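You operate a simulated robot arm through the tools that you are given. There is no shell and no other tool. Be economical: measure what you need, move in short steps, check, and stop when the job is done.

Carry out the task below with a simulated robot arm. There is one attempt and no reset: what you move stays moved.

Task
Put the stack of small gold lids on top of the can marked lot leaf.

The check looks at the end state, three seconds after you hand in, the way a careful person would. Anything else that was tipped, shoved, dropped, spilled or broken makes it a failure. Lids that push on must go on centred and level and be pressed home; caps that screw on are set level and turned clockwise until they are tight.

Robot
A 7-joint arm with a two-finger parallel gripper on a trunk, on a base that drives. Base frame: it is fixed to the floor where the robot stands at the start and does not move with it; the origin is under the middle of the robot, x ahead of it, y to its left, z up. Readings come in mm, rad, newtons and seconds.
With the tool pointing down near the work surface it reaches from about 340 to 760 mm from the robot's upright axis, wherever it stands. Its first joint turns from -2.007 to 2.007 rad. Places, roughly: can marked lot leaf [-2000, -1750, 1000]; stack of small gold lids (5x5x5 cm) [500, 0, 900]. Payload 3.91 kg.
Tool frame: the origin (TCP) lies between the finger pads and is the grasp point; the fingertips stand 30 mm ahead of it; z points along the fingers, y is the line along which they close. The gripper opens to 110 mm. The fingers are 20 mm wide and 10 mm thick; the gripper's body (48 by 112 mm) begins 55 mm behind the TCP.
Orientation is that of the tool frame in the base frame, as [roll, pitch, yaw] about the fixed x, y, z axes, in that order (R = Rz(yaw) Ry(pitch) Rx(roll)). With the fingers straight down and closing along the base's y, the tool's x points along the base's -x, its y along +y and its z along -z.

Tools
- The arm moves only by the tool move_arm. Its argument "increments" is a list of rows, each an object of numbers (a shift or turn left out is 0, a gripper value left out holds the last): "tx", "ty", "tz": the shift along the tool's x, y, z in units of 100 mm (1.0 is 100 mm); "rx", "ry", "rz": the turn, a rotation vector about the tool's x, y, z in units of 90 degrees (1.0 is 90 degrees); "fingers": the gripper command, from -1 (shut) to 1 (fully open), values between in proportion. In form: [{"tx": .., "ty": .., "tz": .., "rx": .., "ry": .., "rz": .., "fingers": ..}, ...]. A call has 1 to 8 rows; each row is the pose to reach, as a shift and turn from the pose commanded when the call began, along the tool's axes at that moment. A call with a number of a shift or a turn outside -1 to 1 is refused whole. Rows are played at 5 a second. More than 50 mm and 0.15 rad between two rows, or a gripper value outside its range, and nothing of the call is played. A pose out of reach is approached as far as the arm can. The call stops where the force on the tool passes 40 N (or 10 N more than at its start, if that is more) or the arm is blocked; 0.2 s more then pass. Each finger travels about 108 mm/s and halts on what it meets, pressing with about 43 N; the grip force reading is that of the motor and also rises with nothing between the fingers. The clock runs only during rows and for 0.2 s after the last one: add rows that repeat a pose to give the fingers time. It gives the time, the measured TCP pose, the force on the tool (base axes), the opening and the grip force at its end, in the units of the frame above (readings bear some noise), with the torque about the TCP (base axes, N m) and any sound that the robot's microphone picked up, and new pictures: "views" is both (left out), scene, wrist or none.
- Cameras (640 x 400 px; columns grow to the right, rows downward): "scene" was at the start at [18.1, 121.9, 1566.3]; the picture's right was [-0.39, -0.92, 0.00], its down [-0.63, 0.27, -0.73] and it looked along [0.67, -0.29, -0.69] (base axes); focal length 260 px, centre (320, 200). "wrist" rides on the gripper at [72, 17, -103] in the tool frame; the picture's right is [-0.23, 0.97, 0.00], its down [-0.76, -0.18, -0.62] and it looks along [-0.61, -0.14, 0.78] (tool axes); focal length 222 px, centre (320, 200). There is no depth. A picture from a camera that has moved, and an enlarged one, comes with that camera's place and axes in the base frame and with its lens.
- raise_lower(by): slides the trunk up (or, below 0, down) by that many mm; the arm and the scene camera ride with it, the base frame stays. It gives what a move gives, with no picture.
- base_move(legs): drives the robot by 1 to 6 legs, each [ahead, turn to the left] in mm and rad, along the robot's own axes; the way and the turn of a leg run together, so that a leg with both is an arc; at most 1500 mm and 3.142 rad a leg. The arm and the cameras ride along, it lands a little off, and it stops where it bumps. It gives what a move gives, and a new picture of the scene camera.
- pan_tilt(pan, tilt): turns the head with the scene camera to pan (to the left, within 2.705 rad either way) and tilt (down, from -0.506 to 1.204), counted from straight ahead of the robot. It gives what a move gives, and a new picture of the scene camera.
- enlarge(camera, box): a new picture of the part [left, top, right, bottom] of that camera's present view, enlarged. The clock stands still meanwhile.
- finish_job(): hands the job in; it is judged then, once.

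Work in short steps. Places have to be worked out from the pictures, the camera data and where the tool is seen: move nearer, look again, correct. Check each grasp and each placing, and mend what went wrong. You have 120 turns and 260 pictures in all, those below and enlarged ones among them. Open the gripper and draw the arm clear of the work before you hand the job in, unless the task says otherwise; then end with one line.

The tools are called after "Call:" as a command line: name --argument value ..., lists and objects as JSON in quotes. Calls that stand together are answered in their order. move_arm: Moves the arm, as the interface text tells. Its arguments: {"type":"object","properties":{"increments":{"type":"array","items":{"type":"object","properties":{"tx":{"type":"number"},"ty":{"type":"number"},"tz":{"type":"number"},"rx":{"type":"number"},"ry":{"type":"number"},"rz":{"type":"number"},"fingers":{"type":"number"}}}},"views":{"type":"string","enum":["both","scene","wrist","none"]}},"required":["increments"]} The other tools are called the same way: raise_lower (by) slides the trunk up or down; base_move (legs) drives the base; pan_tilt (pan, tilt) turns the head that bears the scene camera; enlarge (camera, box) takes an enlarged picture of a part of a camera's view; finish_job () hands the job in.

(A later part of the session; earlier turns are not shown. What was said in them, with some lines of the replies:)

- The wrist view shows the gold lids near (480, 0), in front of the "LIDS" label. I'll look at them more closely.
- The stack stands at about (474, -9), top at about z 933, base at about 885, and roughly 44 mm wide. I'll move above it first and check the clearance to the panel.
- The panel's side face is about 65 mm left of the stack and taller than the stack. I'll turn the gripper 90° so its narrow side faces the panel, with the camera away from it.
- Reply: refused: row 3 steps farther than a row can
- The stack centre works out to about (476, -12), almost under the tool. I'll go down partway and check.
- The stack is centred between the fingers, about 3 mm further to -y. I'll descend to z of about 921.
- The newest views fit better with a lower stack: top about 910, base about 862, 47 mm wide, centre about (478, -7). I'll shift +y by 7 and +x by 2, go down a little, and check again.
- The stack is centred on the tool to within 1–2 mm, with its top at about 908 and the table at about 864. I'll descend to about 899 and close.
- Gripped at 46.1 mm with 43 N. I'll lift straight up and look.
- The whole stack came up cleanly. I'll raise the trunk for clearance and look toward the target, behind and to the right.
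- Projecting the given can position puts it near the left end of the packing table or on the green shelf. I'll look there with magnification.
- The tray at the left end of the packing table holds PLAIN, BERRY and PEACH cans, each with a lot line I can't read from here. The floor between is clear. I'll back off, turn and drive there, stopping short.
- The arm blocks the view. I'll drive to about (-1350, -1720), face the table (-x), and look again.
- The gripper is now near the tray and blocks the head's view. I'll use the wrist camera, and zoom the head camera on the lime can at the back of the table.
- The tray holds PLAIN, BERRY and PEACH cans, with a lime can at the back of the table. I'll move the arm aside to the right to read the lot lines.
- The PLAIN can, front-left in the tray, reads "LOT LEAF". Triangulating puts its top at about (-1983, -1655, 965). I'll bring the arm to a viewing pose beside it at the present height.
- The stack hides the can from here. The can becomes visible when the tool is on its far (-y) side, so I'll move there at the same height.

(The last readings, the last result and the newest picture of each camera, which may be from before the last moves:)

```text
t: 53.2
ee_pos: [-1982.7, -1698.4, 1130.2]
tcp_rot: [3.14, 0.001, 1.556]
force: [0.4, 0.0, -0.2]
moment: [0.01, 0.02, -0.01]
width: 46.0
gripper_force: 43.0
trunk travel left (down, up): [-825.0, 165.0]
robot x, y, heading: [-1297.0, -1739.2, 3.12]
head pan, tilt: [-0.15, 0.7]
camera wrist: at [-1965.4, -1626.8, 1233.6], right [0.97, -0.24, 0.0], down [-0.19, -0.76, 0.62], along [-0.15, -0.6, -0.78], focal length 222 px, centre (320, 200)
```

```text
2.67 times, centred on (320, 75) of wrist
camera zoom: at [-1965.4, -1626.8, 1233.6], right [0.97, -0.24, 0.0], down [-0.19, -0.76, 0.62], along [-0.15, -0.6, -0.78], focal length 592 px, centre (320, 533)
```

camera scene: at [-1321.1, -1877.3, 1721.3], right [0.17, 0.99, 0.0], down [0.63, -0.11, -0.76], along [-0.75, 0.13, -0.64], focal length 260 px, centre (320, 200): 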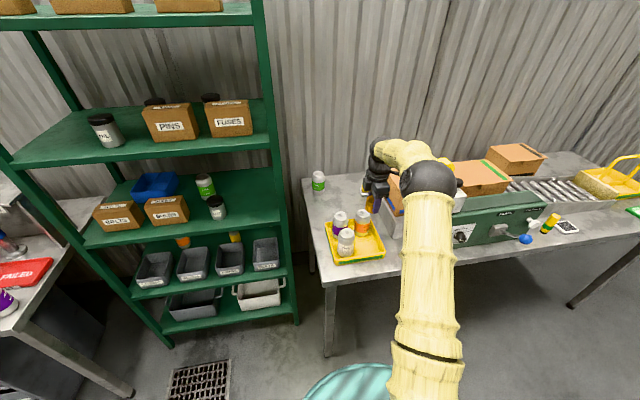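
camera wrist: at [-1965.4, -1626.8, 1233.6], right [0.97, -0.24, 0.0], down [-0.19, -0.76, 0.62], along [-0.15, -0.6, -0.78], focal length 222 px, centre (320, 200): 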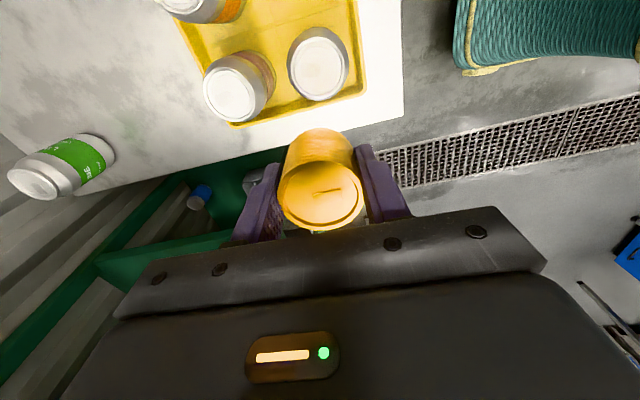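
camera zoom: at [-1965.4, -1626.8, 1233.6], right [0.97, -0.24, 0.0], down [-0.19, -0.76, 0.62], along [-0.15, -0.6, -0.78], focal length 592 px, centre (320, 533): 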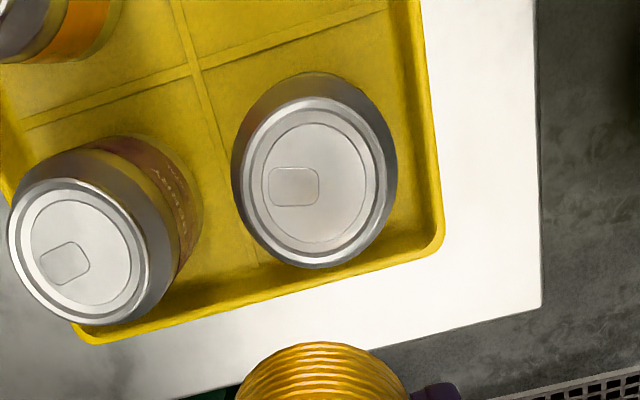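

From here the LOT LEAF can's rim centre is at about (-1976, -1661). I'll lower 60 mm, still offset to the side, to get the can height from parallax.

Call:
move_arm --increments '[{"tz": 0.3}, {"tz": 0.6}, {"tz": 0.6}]' --views "none"

Call:
enlarge --camera "wrist" --box '[200, 0, 440, 150]'

Call:
enlarge --camera "scene" --box '[300, 170, 420, 270]'

```text
t: 54.0
ee_pos: [-1981.8, -1698.3, 1069.4]
tcp_rot: [3.141, 0.0, 1.556]
force: [-0.4, -0.4, -1.0]
moment: [0.0, -0.01, 0.0]
width: 45.9
gripper_force: 42.8
trunk travel left (down, up): [-825.0, 165.0]
robot x, y, heading: [-1296.2, -1738.1, 3.117]
head pan, tilt: [-0.15, 0.7]
```

```text
2.67 times, centred on (320, 75) of wrist
camera zoom: at [-1965.1, -1626.5, 1173.3], right [0.97, -0.24, 0.0], down [-0.19, -0.76, 0.62], along [-0.15, -0.6, -0.78], focal length 592 px, centre (320, 533)
```

zoom: 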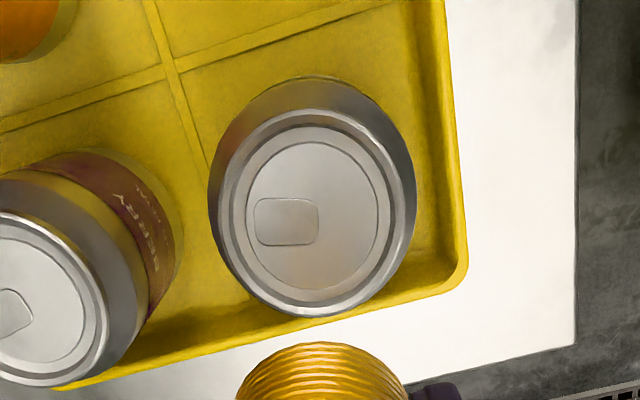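

```text
4.00 times, centred on (360, 220) of scene
camera zoom: at [-1321.2, -1877.6, 1721.3], right [0.17, 0.99, 0.0], down [0.63, -0.11, -0.76], along [-0.75, 0.13, -0.64], focal length 1041 px, centre (160, 120)
```

zoom: 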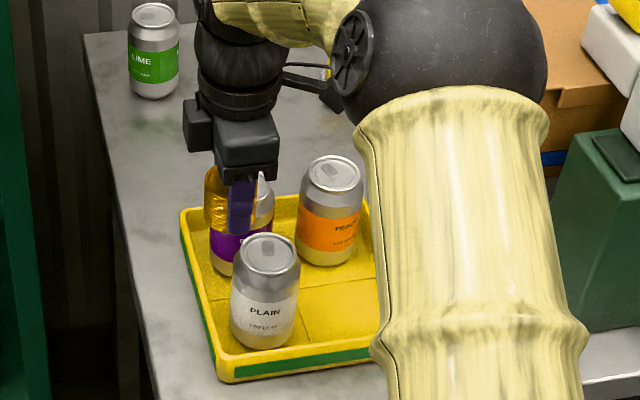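

Both views put the rim centre at (-1975, -1658), diameter about 52, height roughly 970–985. Correcting for where the stack sits in the grip, I want the TCP at about (-1977, -1660). I'll move over it now at this height.

Call:
move_arm --increments '[{"tx": 0.2, "ty": 0.02}, {"tx": 0.38, "ty": 0.044}, {"tx": 0.38, "ty": 0.044}]' --views "wrist"

Call:
enlarge --camera "scene" --box '[310, 200, 390, 260]'

Call:
enlarge --camera "wrist" --box '[220, 60, 420, 240]'

```text
t: 54.9
ee_pos: [-1977.3, -1662.3, 1070.1]
tcp_rot: [3.141, 0.001, 1.556]
force: [-0.3, 0.0, -0.1]
moment: [-0.02, 0.0, 0.01]
width: 46.1
gripper_force: 42.8
trunk travel left (down, up): [-825.0, 165.0]
robot x, y, heading: [-1297.2, -1739.6, 3.123]
head pan, tilt: [-0.15, 0.7]
camera wrist: at [-1960.6, -1588.8, 1173.3], right [0.97, -0.24, 0.0], down [-0.19, -0.76, 0.62], along [-0.15, -0.6, -0.78], focal length 222 px, centre (320, 200)
```

wrist: 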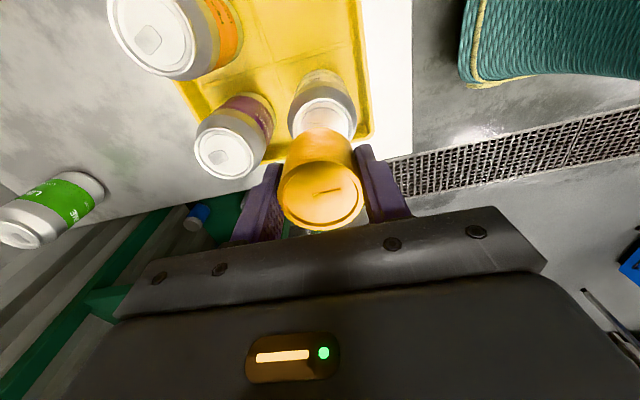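

```text
6.67 times, centred on (350, 230) of scene
camera zoom: at [-1321.5, -1877.6, 1721.3], right [0.17, 0.99, 0.0], down [0.64, -0.11, -0.76], along [-0.75, 0.13, -0.64], focal length 1736 px, centre (120, 0)
```

zoom: 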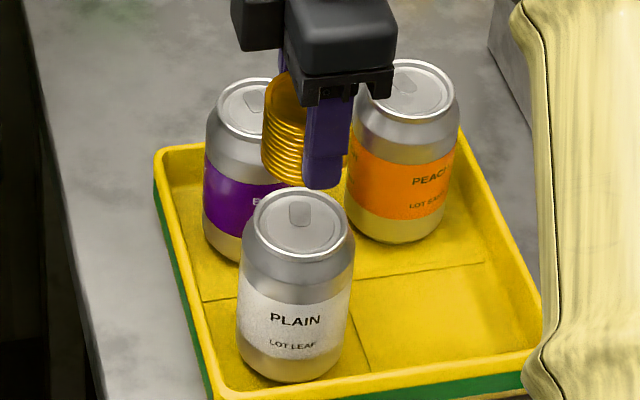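

```text
2.22 times, centred on (320, 150) of wrist
camera zoom: at [-1960.6, -1588.8, 1173.3], right [0.97, -0.24, 0.0], down [-0.19, -0.76, 0.62], along [-0.15, -0.6, -0.78], focal length 494 px, centre (320, 311)
```

zoom: 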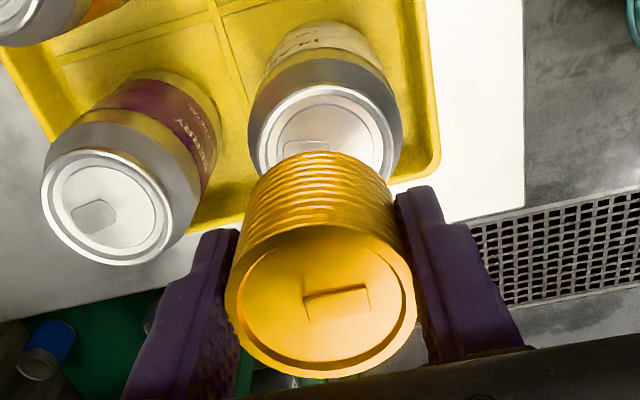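

Aligned. The head view suggests about a 50 mm gap from stack to rim. I'll descend 30 mm and check.

Call:
move_arm --increments '[{"tz": 0.15, "tx": 0.02}, {"tz": 0.3, "tx": 0.02}, {"tz": 0.3, "tx": 0.02}]' --views "none"

Call:
enlarge --camera "scene" --box '[325, 205, 375, 240]'

Call:
enlarge --camera "wrist" --box '[220, 60, 420, 240]'

```text
t: 55.6
ee_pos: [-1978.4, -1660.0, 1039.8]
tcp_rot: [3.141, -0.001, 1.558]
force: [0.3, 0.5, -0.7]
moment: [0.02, -0.03, 0.01]
width: 46.1
gripper_force: 42.8
trunk travel left (down, up): [-825.0, 165.0]
robot x, y, heading: [-1297.1, -1738.6, 3.128]
head pan, tilt: [-0.15, 0.7]
```

```text
11.43 times, centred on (350, 222) of scene
camera zoom: at [-1321.4, -1877.4, 1721.3], right [0.17, 0.99, 0.0], down [0.64, -0.11, -0.76], along [-0.75, 0.13, -0.64], focal length 2975 px, centre (-23, -57)
```

zoom: 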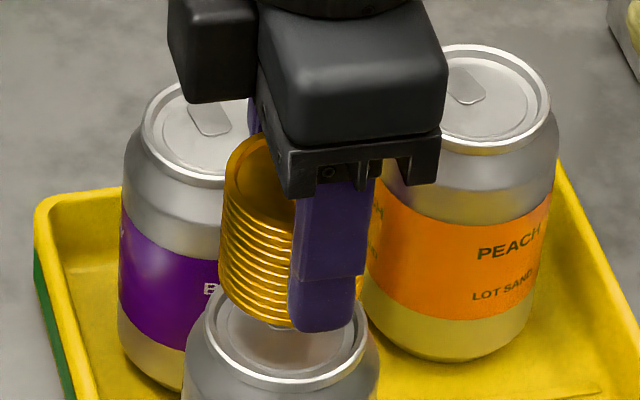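

```text
2.22 times, centred on (320, 150) of wrist
camera zoom: at [-1960.6, -1587.0, 1143.6], right [0.97, -0.24, 0.0], down [-0.19, -0.76, 0.62], along [-0.15, -0.6, -0.78], focal length 494 px, centre (320, 311)
```

zoom: 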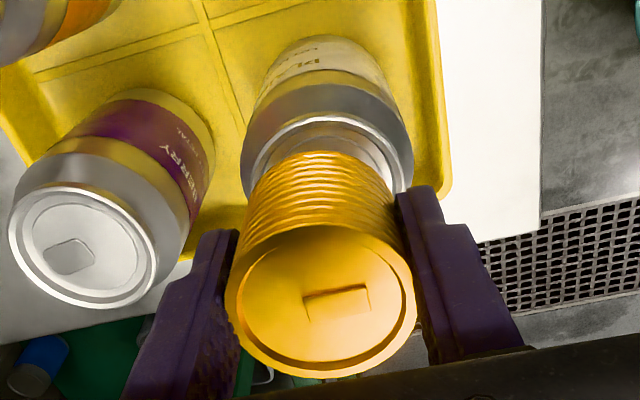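

Alignment looks good to about 1 mm. I'll nudge +1.5 mm in x and lower another 10 mm.

Call:
move_arm --increments '[{"ty": 0.015, "tx": -0.005, "tz": 0.04}, {"ty": 0.015, "tx": -0.005, "tz": 0.1}, {"ty": 0.015, "tx": -0.005, "tz": 0.1}]' --views "none"

Call:
enlarge --camera "scene" --box '[330, 215, 370, 243]'

Call:
enlarge --camera "wrist" --box '[240, 60, 400, 160]'

```text
t: 56.5
ee_pos: [-1975.8, -1658.4, 1030.7]
tcp_rot: [-3.141, 0.001, 1.556]
force: [-0.3, 0.6, -0.7]
moment: [0.0, 0.01, -0.04]
width: 45.9
gripper_force: 42.4
trunk travel left (down, up): [-825.0, 165.0]
robot x, y, heading: [-1297.6, -1739.1, 3.124]
head pan, tilt: [-0.15, 0.7]
```

```text
14.29 times, centred on (350, 229) of scene
camera zoom: at [-1321.4, -1877.4, 1721.3], right [0.17, 0.99, 0.0], down [0.64, -0.11, -0.76], along [-0.75, 0.13, -0.64], focal length 3719 px, centre (-109, -214)
```

zoom: 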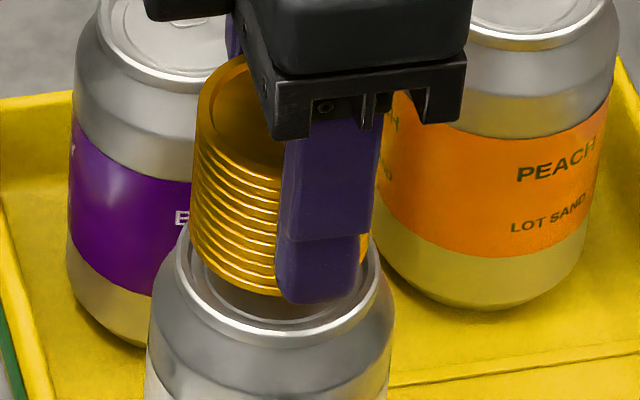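

```text
4.00 times, centred on (320, 110) of wrist
camera zoom: at [-1958.9, -1587.9, 1133.7], right [0.97, -0.24, 0.0], down [-0.19, -0.76, 0.62], along [-0.15, -0.6, -0.78], focal length 888 px, centre (320, 560)
```

zoom: 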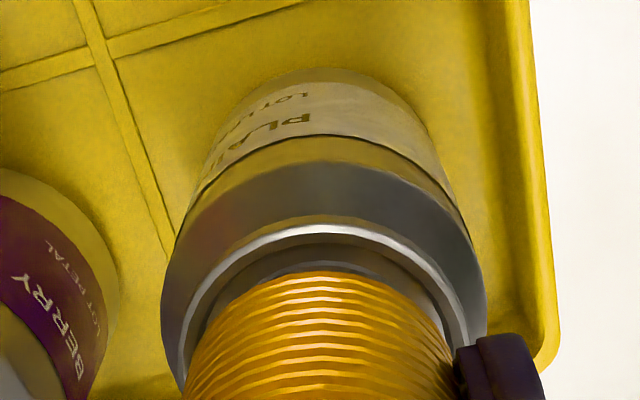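

Centred within a millimetre, with about 7–8 mm left to go. I'll descend slowly, watching force.

Call:
move_arm --increments '[{"tz": 0.03}, {"tz": 0.05}, {"tz": 0.06}, {"tz": 0.065}, {"tz": 0.065}]' --views "none"

Call:
enlarge --camera "scene" --box '[330, 215, 370, 243]'

```text
t: 57.6
ee_pos: [-1976.0, -1661.0, 1023.6]
tcp_rot: [-3.141, -0.001, 1.556]
force: [0.8, -0.4, 0.1]
moment: [0.02, 0.0, -0.01]
width: 46.0
gripper_force: 43.0
trunk travel left (down, up): [-825.0, 165.0]
robot x, y, heading: [-1293.7, -1739.3, 3.121]
head pan, tilt: [-0.15, 0.7]
```

```text
14.29 times, centred on (350, 229) of scene
camera zoom: at [-1321.5, -1877.4, 1721.3], right [0.17, 0.99, 0.0], down [0.64, -0.11, -0.76], along [-0.75, 0.13, -0.64], focal length 3719 px, centre (-109, -214)
```

zoom: 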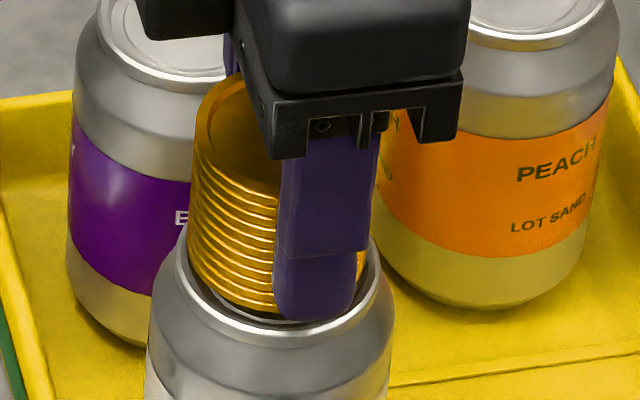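

Still no contact, and it's centred laterally. I'll lower in 1 mm rows.

Call:
move_arm --increments '[{"tz": 0.01}, {"tz": 0.02}, {"tz": 0.025}, {"tz": 0.025}]' --views "none"

Call:
enlarge --camera "scene" --box '[330, 215, 370, 243]'

```text
t: 58.6
ee_pos: [-1976.8, -1661.2, 1020.0]
tcp_rot: [-3.141, 0.0, 1.559]
force: [0.3, 0.7, -1.0]
moment: [0.0, 0.01, 0.03]
width: 45.7
gripper_force: 43.5
trunk travel left (down, up): [-825.0, 165.0]
robot x, y, heading: [-1295.3, -1739.8, 3.124]
head pan, tilt: [-0.15, 0.7]
```

```text
14.29 times, centred on (350, 229) of scene
camera zoom: at [-1321.5, -1877.4, 1721.3], right [0.17, 0.99, 0.0], down [0.64, -0.11, -0.76], along [-0.75, 0.13, -0.64], focal length 3719 px, centre (-109, -214)
```

zoom: 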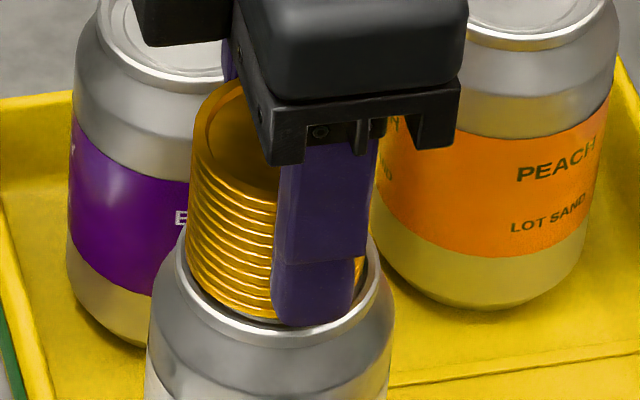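

Call:
move_arm --increments '[{"tz": 0.01}, {"tz": 0.02}, {"tz": 0.02}]' --views "none"

Call:
enlarge --camera "scene" --box '[330, 215, 370, 243]'

Call:
enlarge --camera "wrist" --box '[260, 90, 380, 165]'

```text
t: 59.5
ee_pos: [-1977.0, -1661.3, 1018.5]
tcp_rot: [3.141, 0.0, 1.556]
force: [-0.4, -0.5, 0.0]
moment: [0.0, 0.02, 0.04]
width: 46.0
gripper_force: 43.2
trunk travel left (down, up): [-825.0, 165.0]
robot x, y, heading: [-1294.6, -1740.4, 3.124]
head pan, tilt: [-0.15, 0.7]
```

```text
14.29 times, centred on (350, 229) of scene
camera zoom: at [-1321.5, -1877.4, 1721.3], right [0.17, 0.99, 0.0], down [0.64, -0.11, -0.76], along [-0.75, 0.13, -0.64], focal length 3719 px, centre (-109, -214)
```

zoom: 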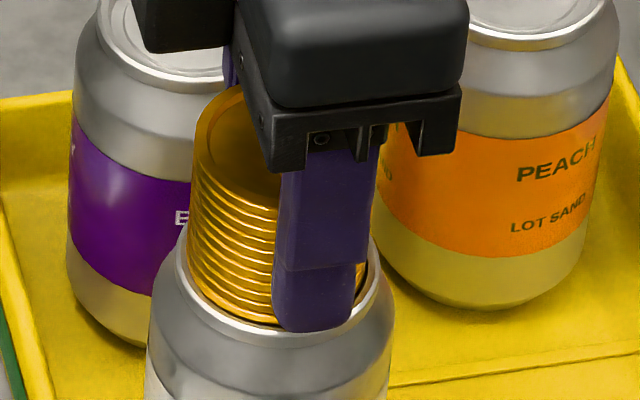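

```text
5.33 times, centred on (320, 128) of wrist
camera zoom: at [-1959.3, -1587.9, 1122.4], right [0.97, -0.24, 0.0], down [-0.19, -0.76, 0.62], along [-0.15, -0.6, -0.78], focal length 1185 px, centre (320, 587)
```

zoom: 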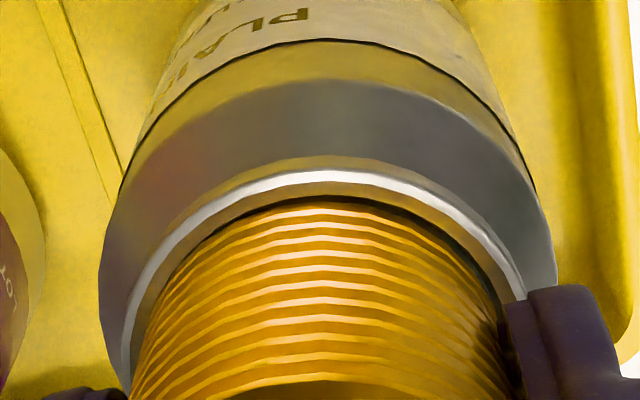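

Near contact and well centred. Continuing.

Call:
move_arm --increments '[{"tz": 0.01, "ty": 0.005}, {"tz": 0.02, "ty": 0.005}, {"tz": 0.02, "ty": 0.005}]' --views "none"

Call:
move_arm --increments '[{"tz": 0.01}, {"tz": 0.01}]' --views "none"

Call:
enlarge --camera "scene" --box '[330, 215, 370, 243]'

```text
t: 60.2
ee_pos: [-1974.2, -1660.2, 1016.7]
tcp_rot: [-3.141, 0.001, 1.558]
force: [0.2, -0.3, 4.1]
moment: [-0.01, -0.02, -0.02]
width: 45.9
gripper_force: 43.2
trunk travel left (down, up): [-825.0, 165.0]
robot x, y, heading: [-1296.8, -1740.4, 3.12]
head pan, tilt: [-0.15, 0.7]
```

```text
t: 60.9
ee_pos: [-1976.1, -1660.7, 1015.9]
tcp_rot: [-3.139, 0.0, 1.556]
force: [0.3, -0.1, 11.0]
moment: [-0.05, -0.07, -0.04]
width: 45.9
gripper_force: 42.4
trunk travel left (down, up): [-825.0, 165.0]
robot x, y, heading: [-1296.4, -1735.3, 3.124]
head pan, tilt: [-0.15, 0.7]
```

```text
14.29 times, centred on (350, 229) of scene
camera zoom: at [-1319.9, -1877.6, 1721.4], right [0.17, 0.99, 0.0], down [0.63, -0.11, -0.77], along [-0.75, 0.13, -0.64], focal length 3719 px, centre (-109, -214)
```

zoom: 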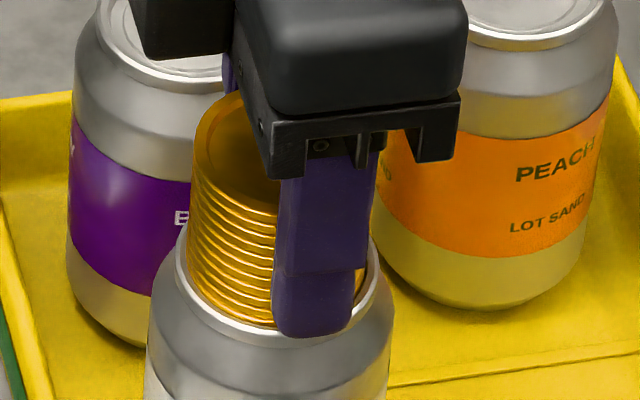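

Call:
enlarge --camera "wrist" --box '[260, 90, 380, 165]'

Call:
enlarge --camera "scene" --box '[338, 224, 362, 240]'

```text
5.33 times, centred on (320, 128) of wrist
camera zoom: at [-1958.4, -1588.0, 1120.7], right [0.97, -0.24, 0.0], down [-0.19, -0.76, 0.62], along [-0.15, -0.6, -0.78], focal length 1185 px, centre (320, 587)
```

zoom: 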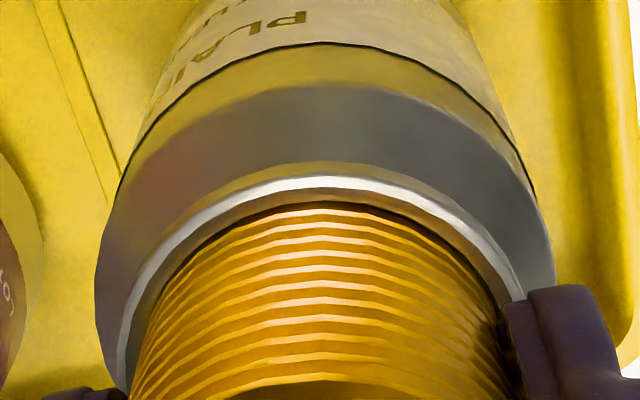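

```text
16.00 times, centred on (350, 232) of scene
camera zoom: at [-1319.9, -1877.6, 1721.4], right [0.17, 0.99, 0.0], down [0.63, -0.11, -0.77], along [-0.75, 0.13, -0.64], focal length 4165 px, centre (-160, -312)
```

zoom: 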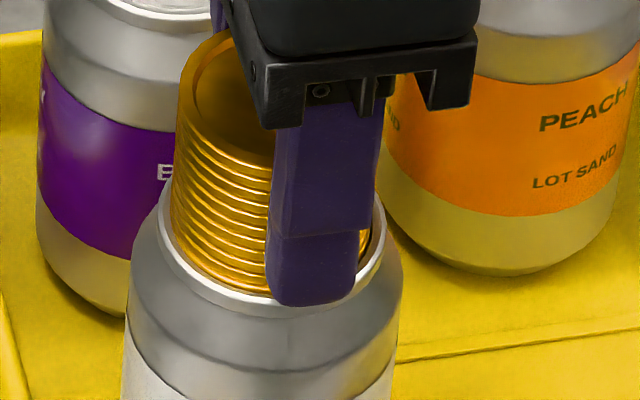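

The stack is sitting inside the can's rim with about 10 N of contact. I'll ease off the load a little and open slightly.

Call:
move_arm --increments '[{"tz": -0.008}, {"tz": -0.008, "fingers": -0.16}, {"tz": -0.008, "fingers": -0.13}, {"tz": -0.008, "fingers": -0.09}, {"tz": -0.008, "fingers": -0.03}, {"tz": -0.008, "fingers": -0.01}]' --views "none"

Call:
enlarge --camera "wrist" --box '[220, 60, 420, 240]'

Call:
enlarge --camera "scene" --box '[330, 215, 370, 243]'

```text
t: 62.2
ee_pos: [-1976.5, -1660.9, 1016.3]
tcp_rot: [3.141, 0.002, 1.557]
force: [0.0, 0.1, 0.1]
moment: [-0.02, 0.0, -0.01]
width: 54.2
gripper_force: 0.1
trunk travel left (down, up): [-825.0, 165.0]
robot x, y, heading: [-1296.1, -1738.4, 3.124]
head pan, tilt: [-0.15, 0.7]
```

```text
2.22 times, centred on (320, 150) of wrist
camera zoom: at [-1959.0, -1587.9, 1120.2], right [0.97, -0.24, 0.0], down [-0.19, -0.76, 0.62], along [-0.15, -0.6, -0.78], focal length 494 px, centre (320, 311)
```

zoom: 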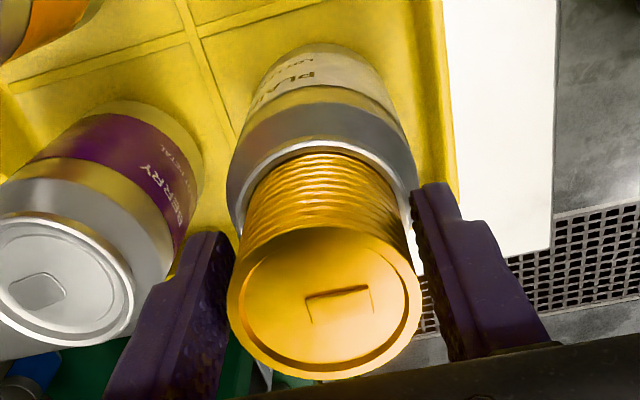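

```text
14.29 times, centred on (350, 229) of scene
camera zoom: at [-1321.4, -1877.4, 1721.3], right [0.17, 0.99, 0.0], down [0.64, -0.11, -0.76], along [-0.75, 0.13, -0.64], focal length 3719 px, centre (-109, -214)
```

zoom: 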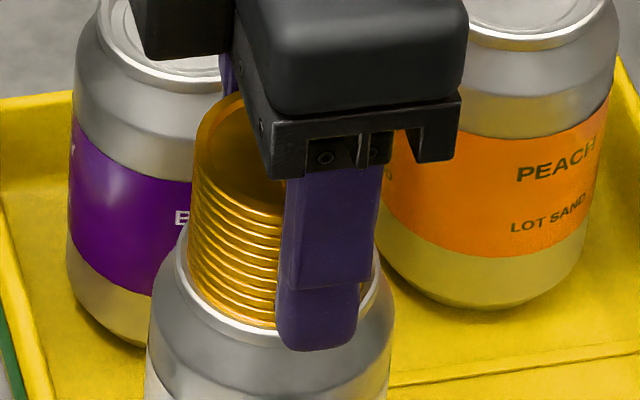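

Released, and the stack stands level in the rim. I'll open a touch more and withdraw straight up.

Call:
move_arm --increments '[{"fingers": 0.05}, {"tz": -0.1}, {"tz": -0.3}, {"tz": -0.6}, {"tz": -1.0}, {"tz": -1.0}]' --views "wrist"

Call:
enlarge --camera "scene" --box '[325, 205, 375, 245]'

```text
t: 63.6
ee_pos: [-1976.2, -1661.2, 1115.8]
tcp_rot: [3.14, -0.002, 1.557]
force: [-0.5, 0.0, -1.5]
moment: [0.01, -0.02, 0.02]
width: 57.7
gripper_force: 0.2
trunk travel left (down, up): [-825.0, 165.0]
robot x, y, heading: [-1293.6, -1734.4, 3.119]
head pan, tilt: [-0.15, 0.7]
camera wrist: at [-1959.1, -1588.3, 1219.9], right [0.97, -0.24, 0.0], down [-0.19, -0.76, 0.62], along [-0.15, -0.6, -0.78], focal length 222 px, centre (320, 200)
```

wrist: 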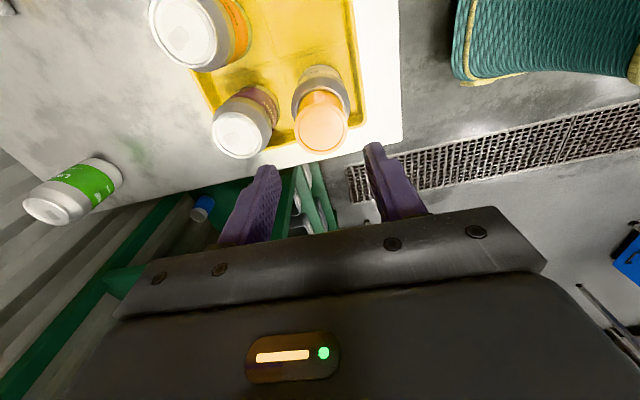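

```text
10.00 times, centred on (350, 225) of scene
camera zoom: at [-1322.1, -1877.3, 1721.3], right [0.17, 0.99, 0.0], down [0.64, -0.11, -0.76], along [-0.75, 0.13, -0.64], focal length 2603 px, centre (20, -50)
```

zoom: 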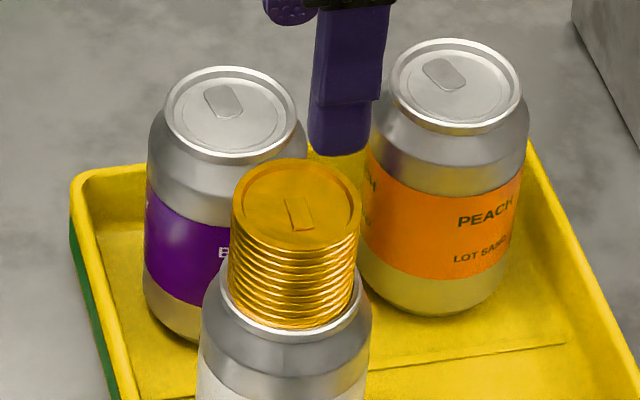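

The stack stands centred and level on the LOT LEAF can, and the neighbouring cans are undisturbed. I'll open fully and draw the arm back.

Call:
move_arm --increments '[{"ty": 0.3, "tz": -0.2}, {"ty": 0.6, "tz": -0.4}, {"ty": 1.0, "tz": -0.4}, {"ty": 1.0, "tz": -0.4, "fingers": 0.9}, {"ty": 1.0, "tz": -0.4}]' --views "none"

Call:
move_arm --increments '[{"ty": 0.3, "tx": 0.3}, {"ty": 0.6, "tx": 0.6}, {"ty": 1.0, "tx": 0.6}, {"ty": 1.0, "tx": 0.6}]' --views "scene"

Call:
enlarge --camera "scene" --box '[300, 190, 400, 270]'

```text
t: 64.8
ee_pos: [-1873.8, -1664.0, 1156.9]
tcp_rot: [3.141, -0.001, 1.557]
force: [-0.3, 0.1, 0.2]
moment: [0.0, 0.03, 0.0]
width: 104.5
gripper_force: 0.1
trunk travel left (down, up): [-825.0, 165.0]
robot x, y, heading: [-1296.7, -1738.5, 3.125]
head pan, tilt: [-0.15, 0.7]
```

```text
t: 65.8
ee_pos: [-1776.4, -1603.2, 1153.7]
tcp_rot: [3.14, 0.001, 1.556]
force: [-0.3, -0.6, 0.0]
moment: [-0.03, -0.03, 0.0]
width: 104.6
gripper_force: 0.1
trunk travel left (down, up): [-825.0, 165.0]
robot x, y, heading: [-1296.8, -1736.9, 3.123]
head pan, tilt: [-0.15, 0.7]
camera scene: at [-1322.9, -1877.0, 1721.3], right [0.17, 0.99, 0.0], down [0.64, -0.11, -0.76], along [-0.75, 0.13, -0.65], focal length 260 px, centre (320, 200)
```

scene: 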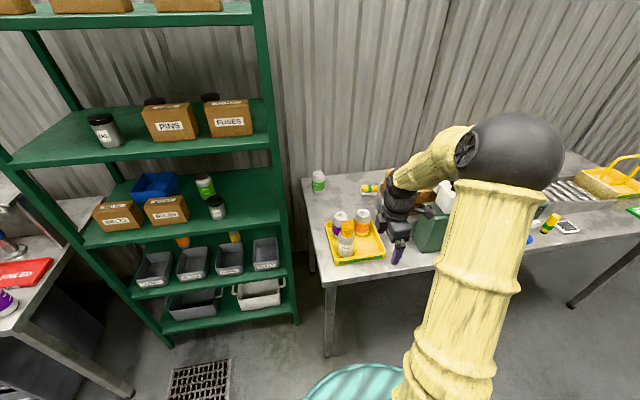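

```text
5.00 times, centred on (350, 230) of scene
camera zoom: at [-1322.9, -1877.0, 1721.3], right [0.17, 0.99, 0.0], down [0.64, -0.11, -0.76], along [-0.75, 0.13, -0.65], focal length 1302 px, centre (170, 50)
```

zoom: 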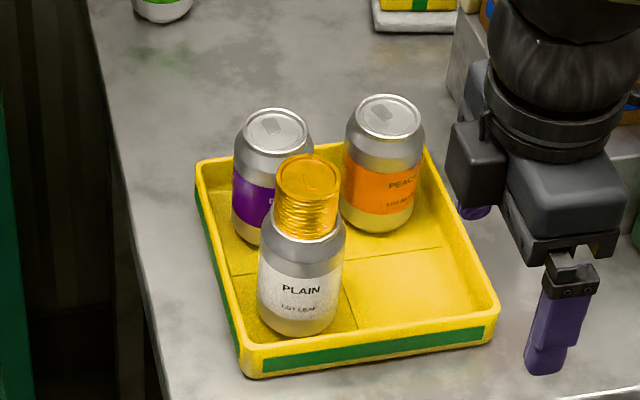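

The stack is upright and centred on the LOT LEAF can, the gripper is open and clear, and nothing else moved. I'll hand in.

Call:
finish_job

```text
The job is handed in.
```

The stack of small gold lids is on top of the can marked LOT LEAF (the PLAIN can in the yellow tray). It sits level and centred inside the rim, and nothing else was moved.
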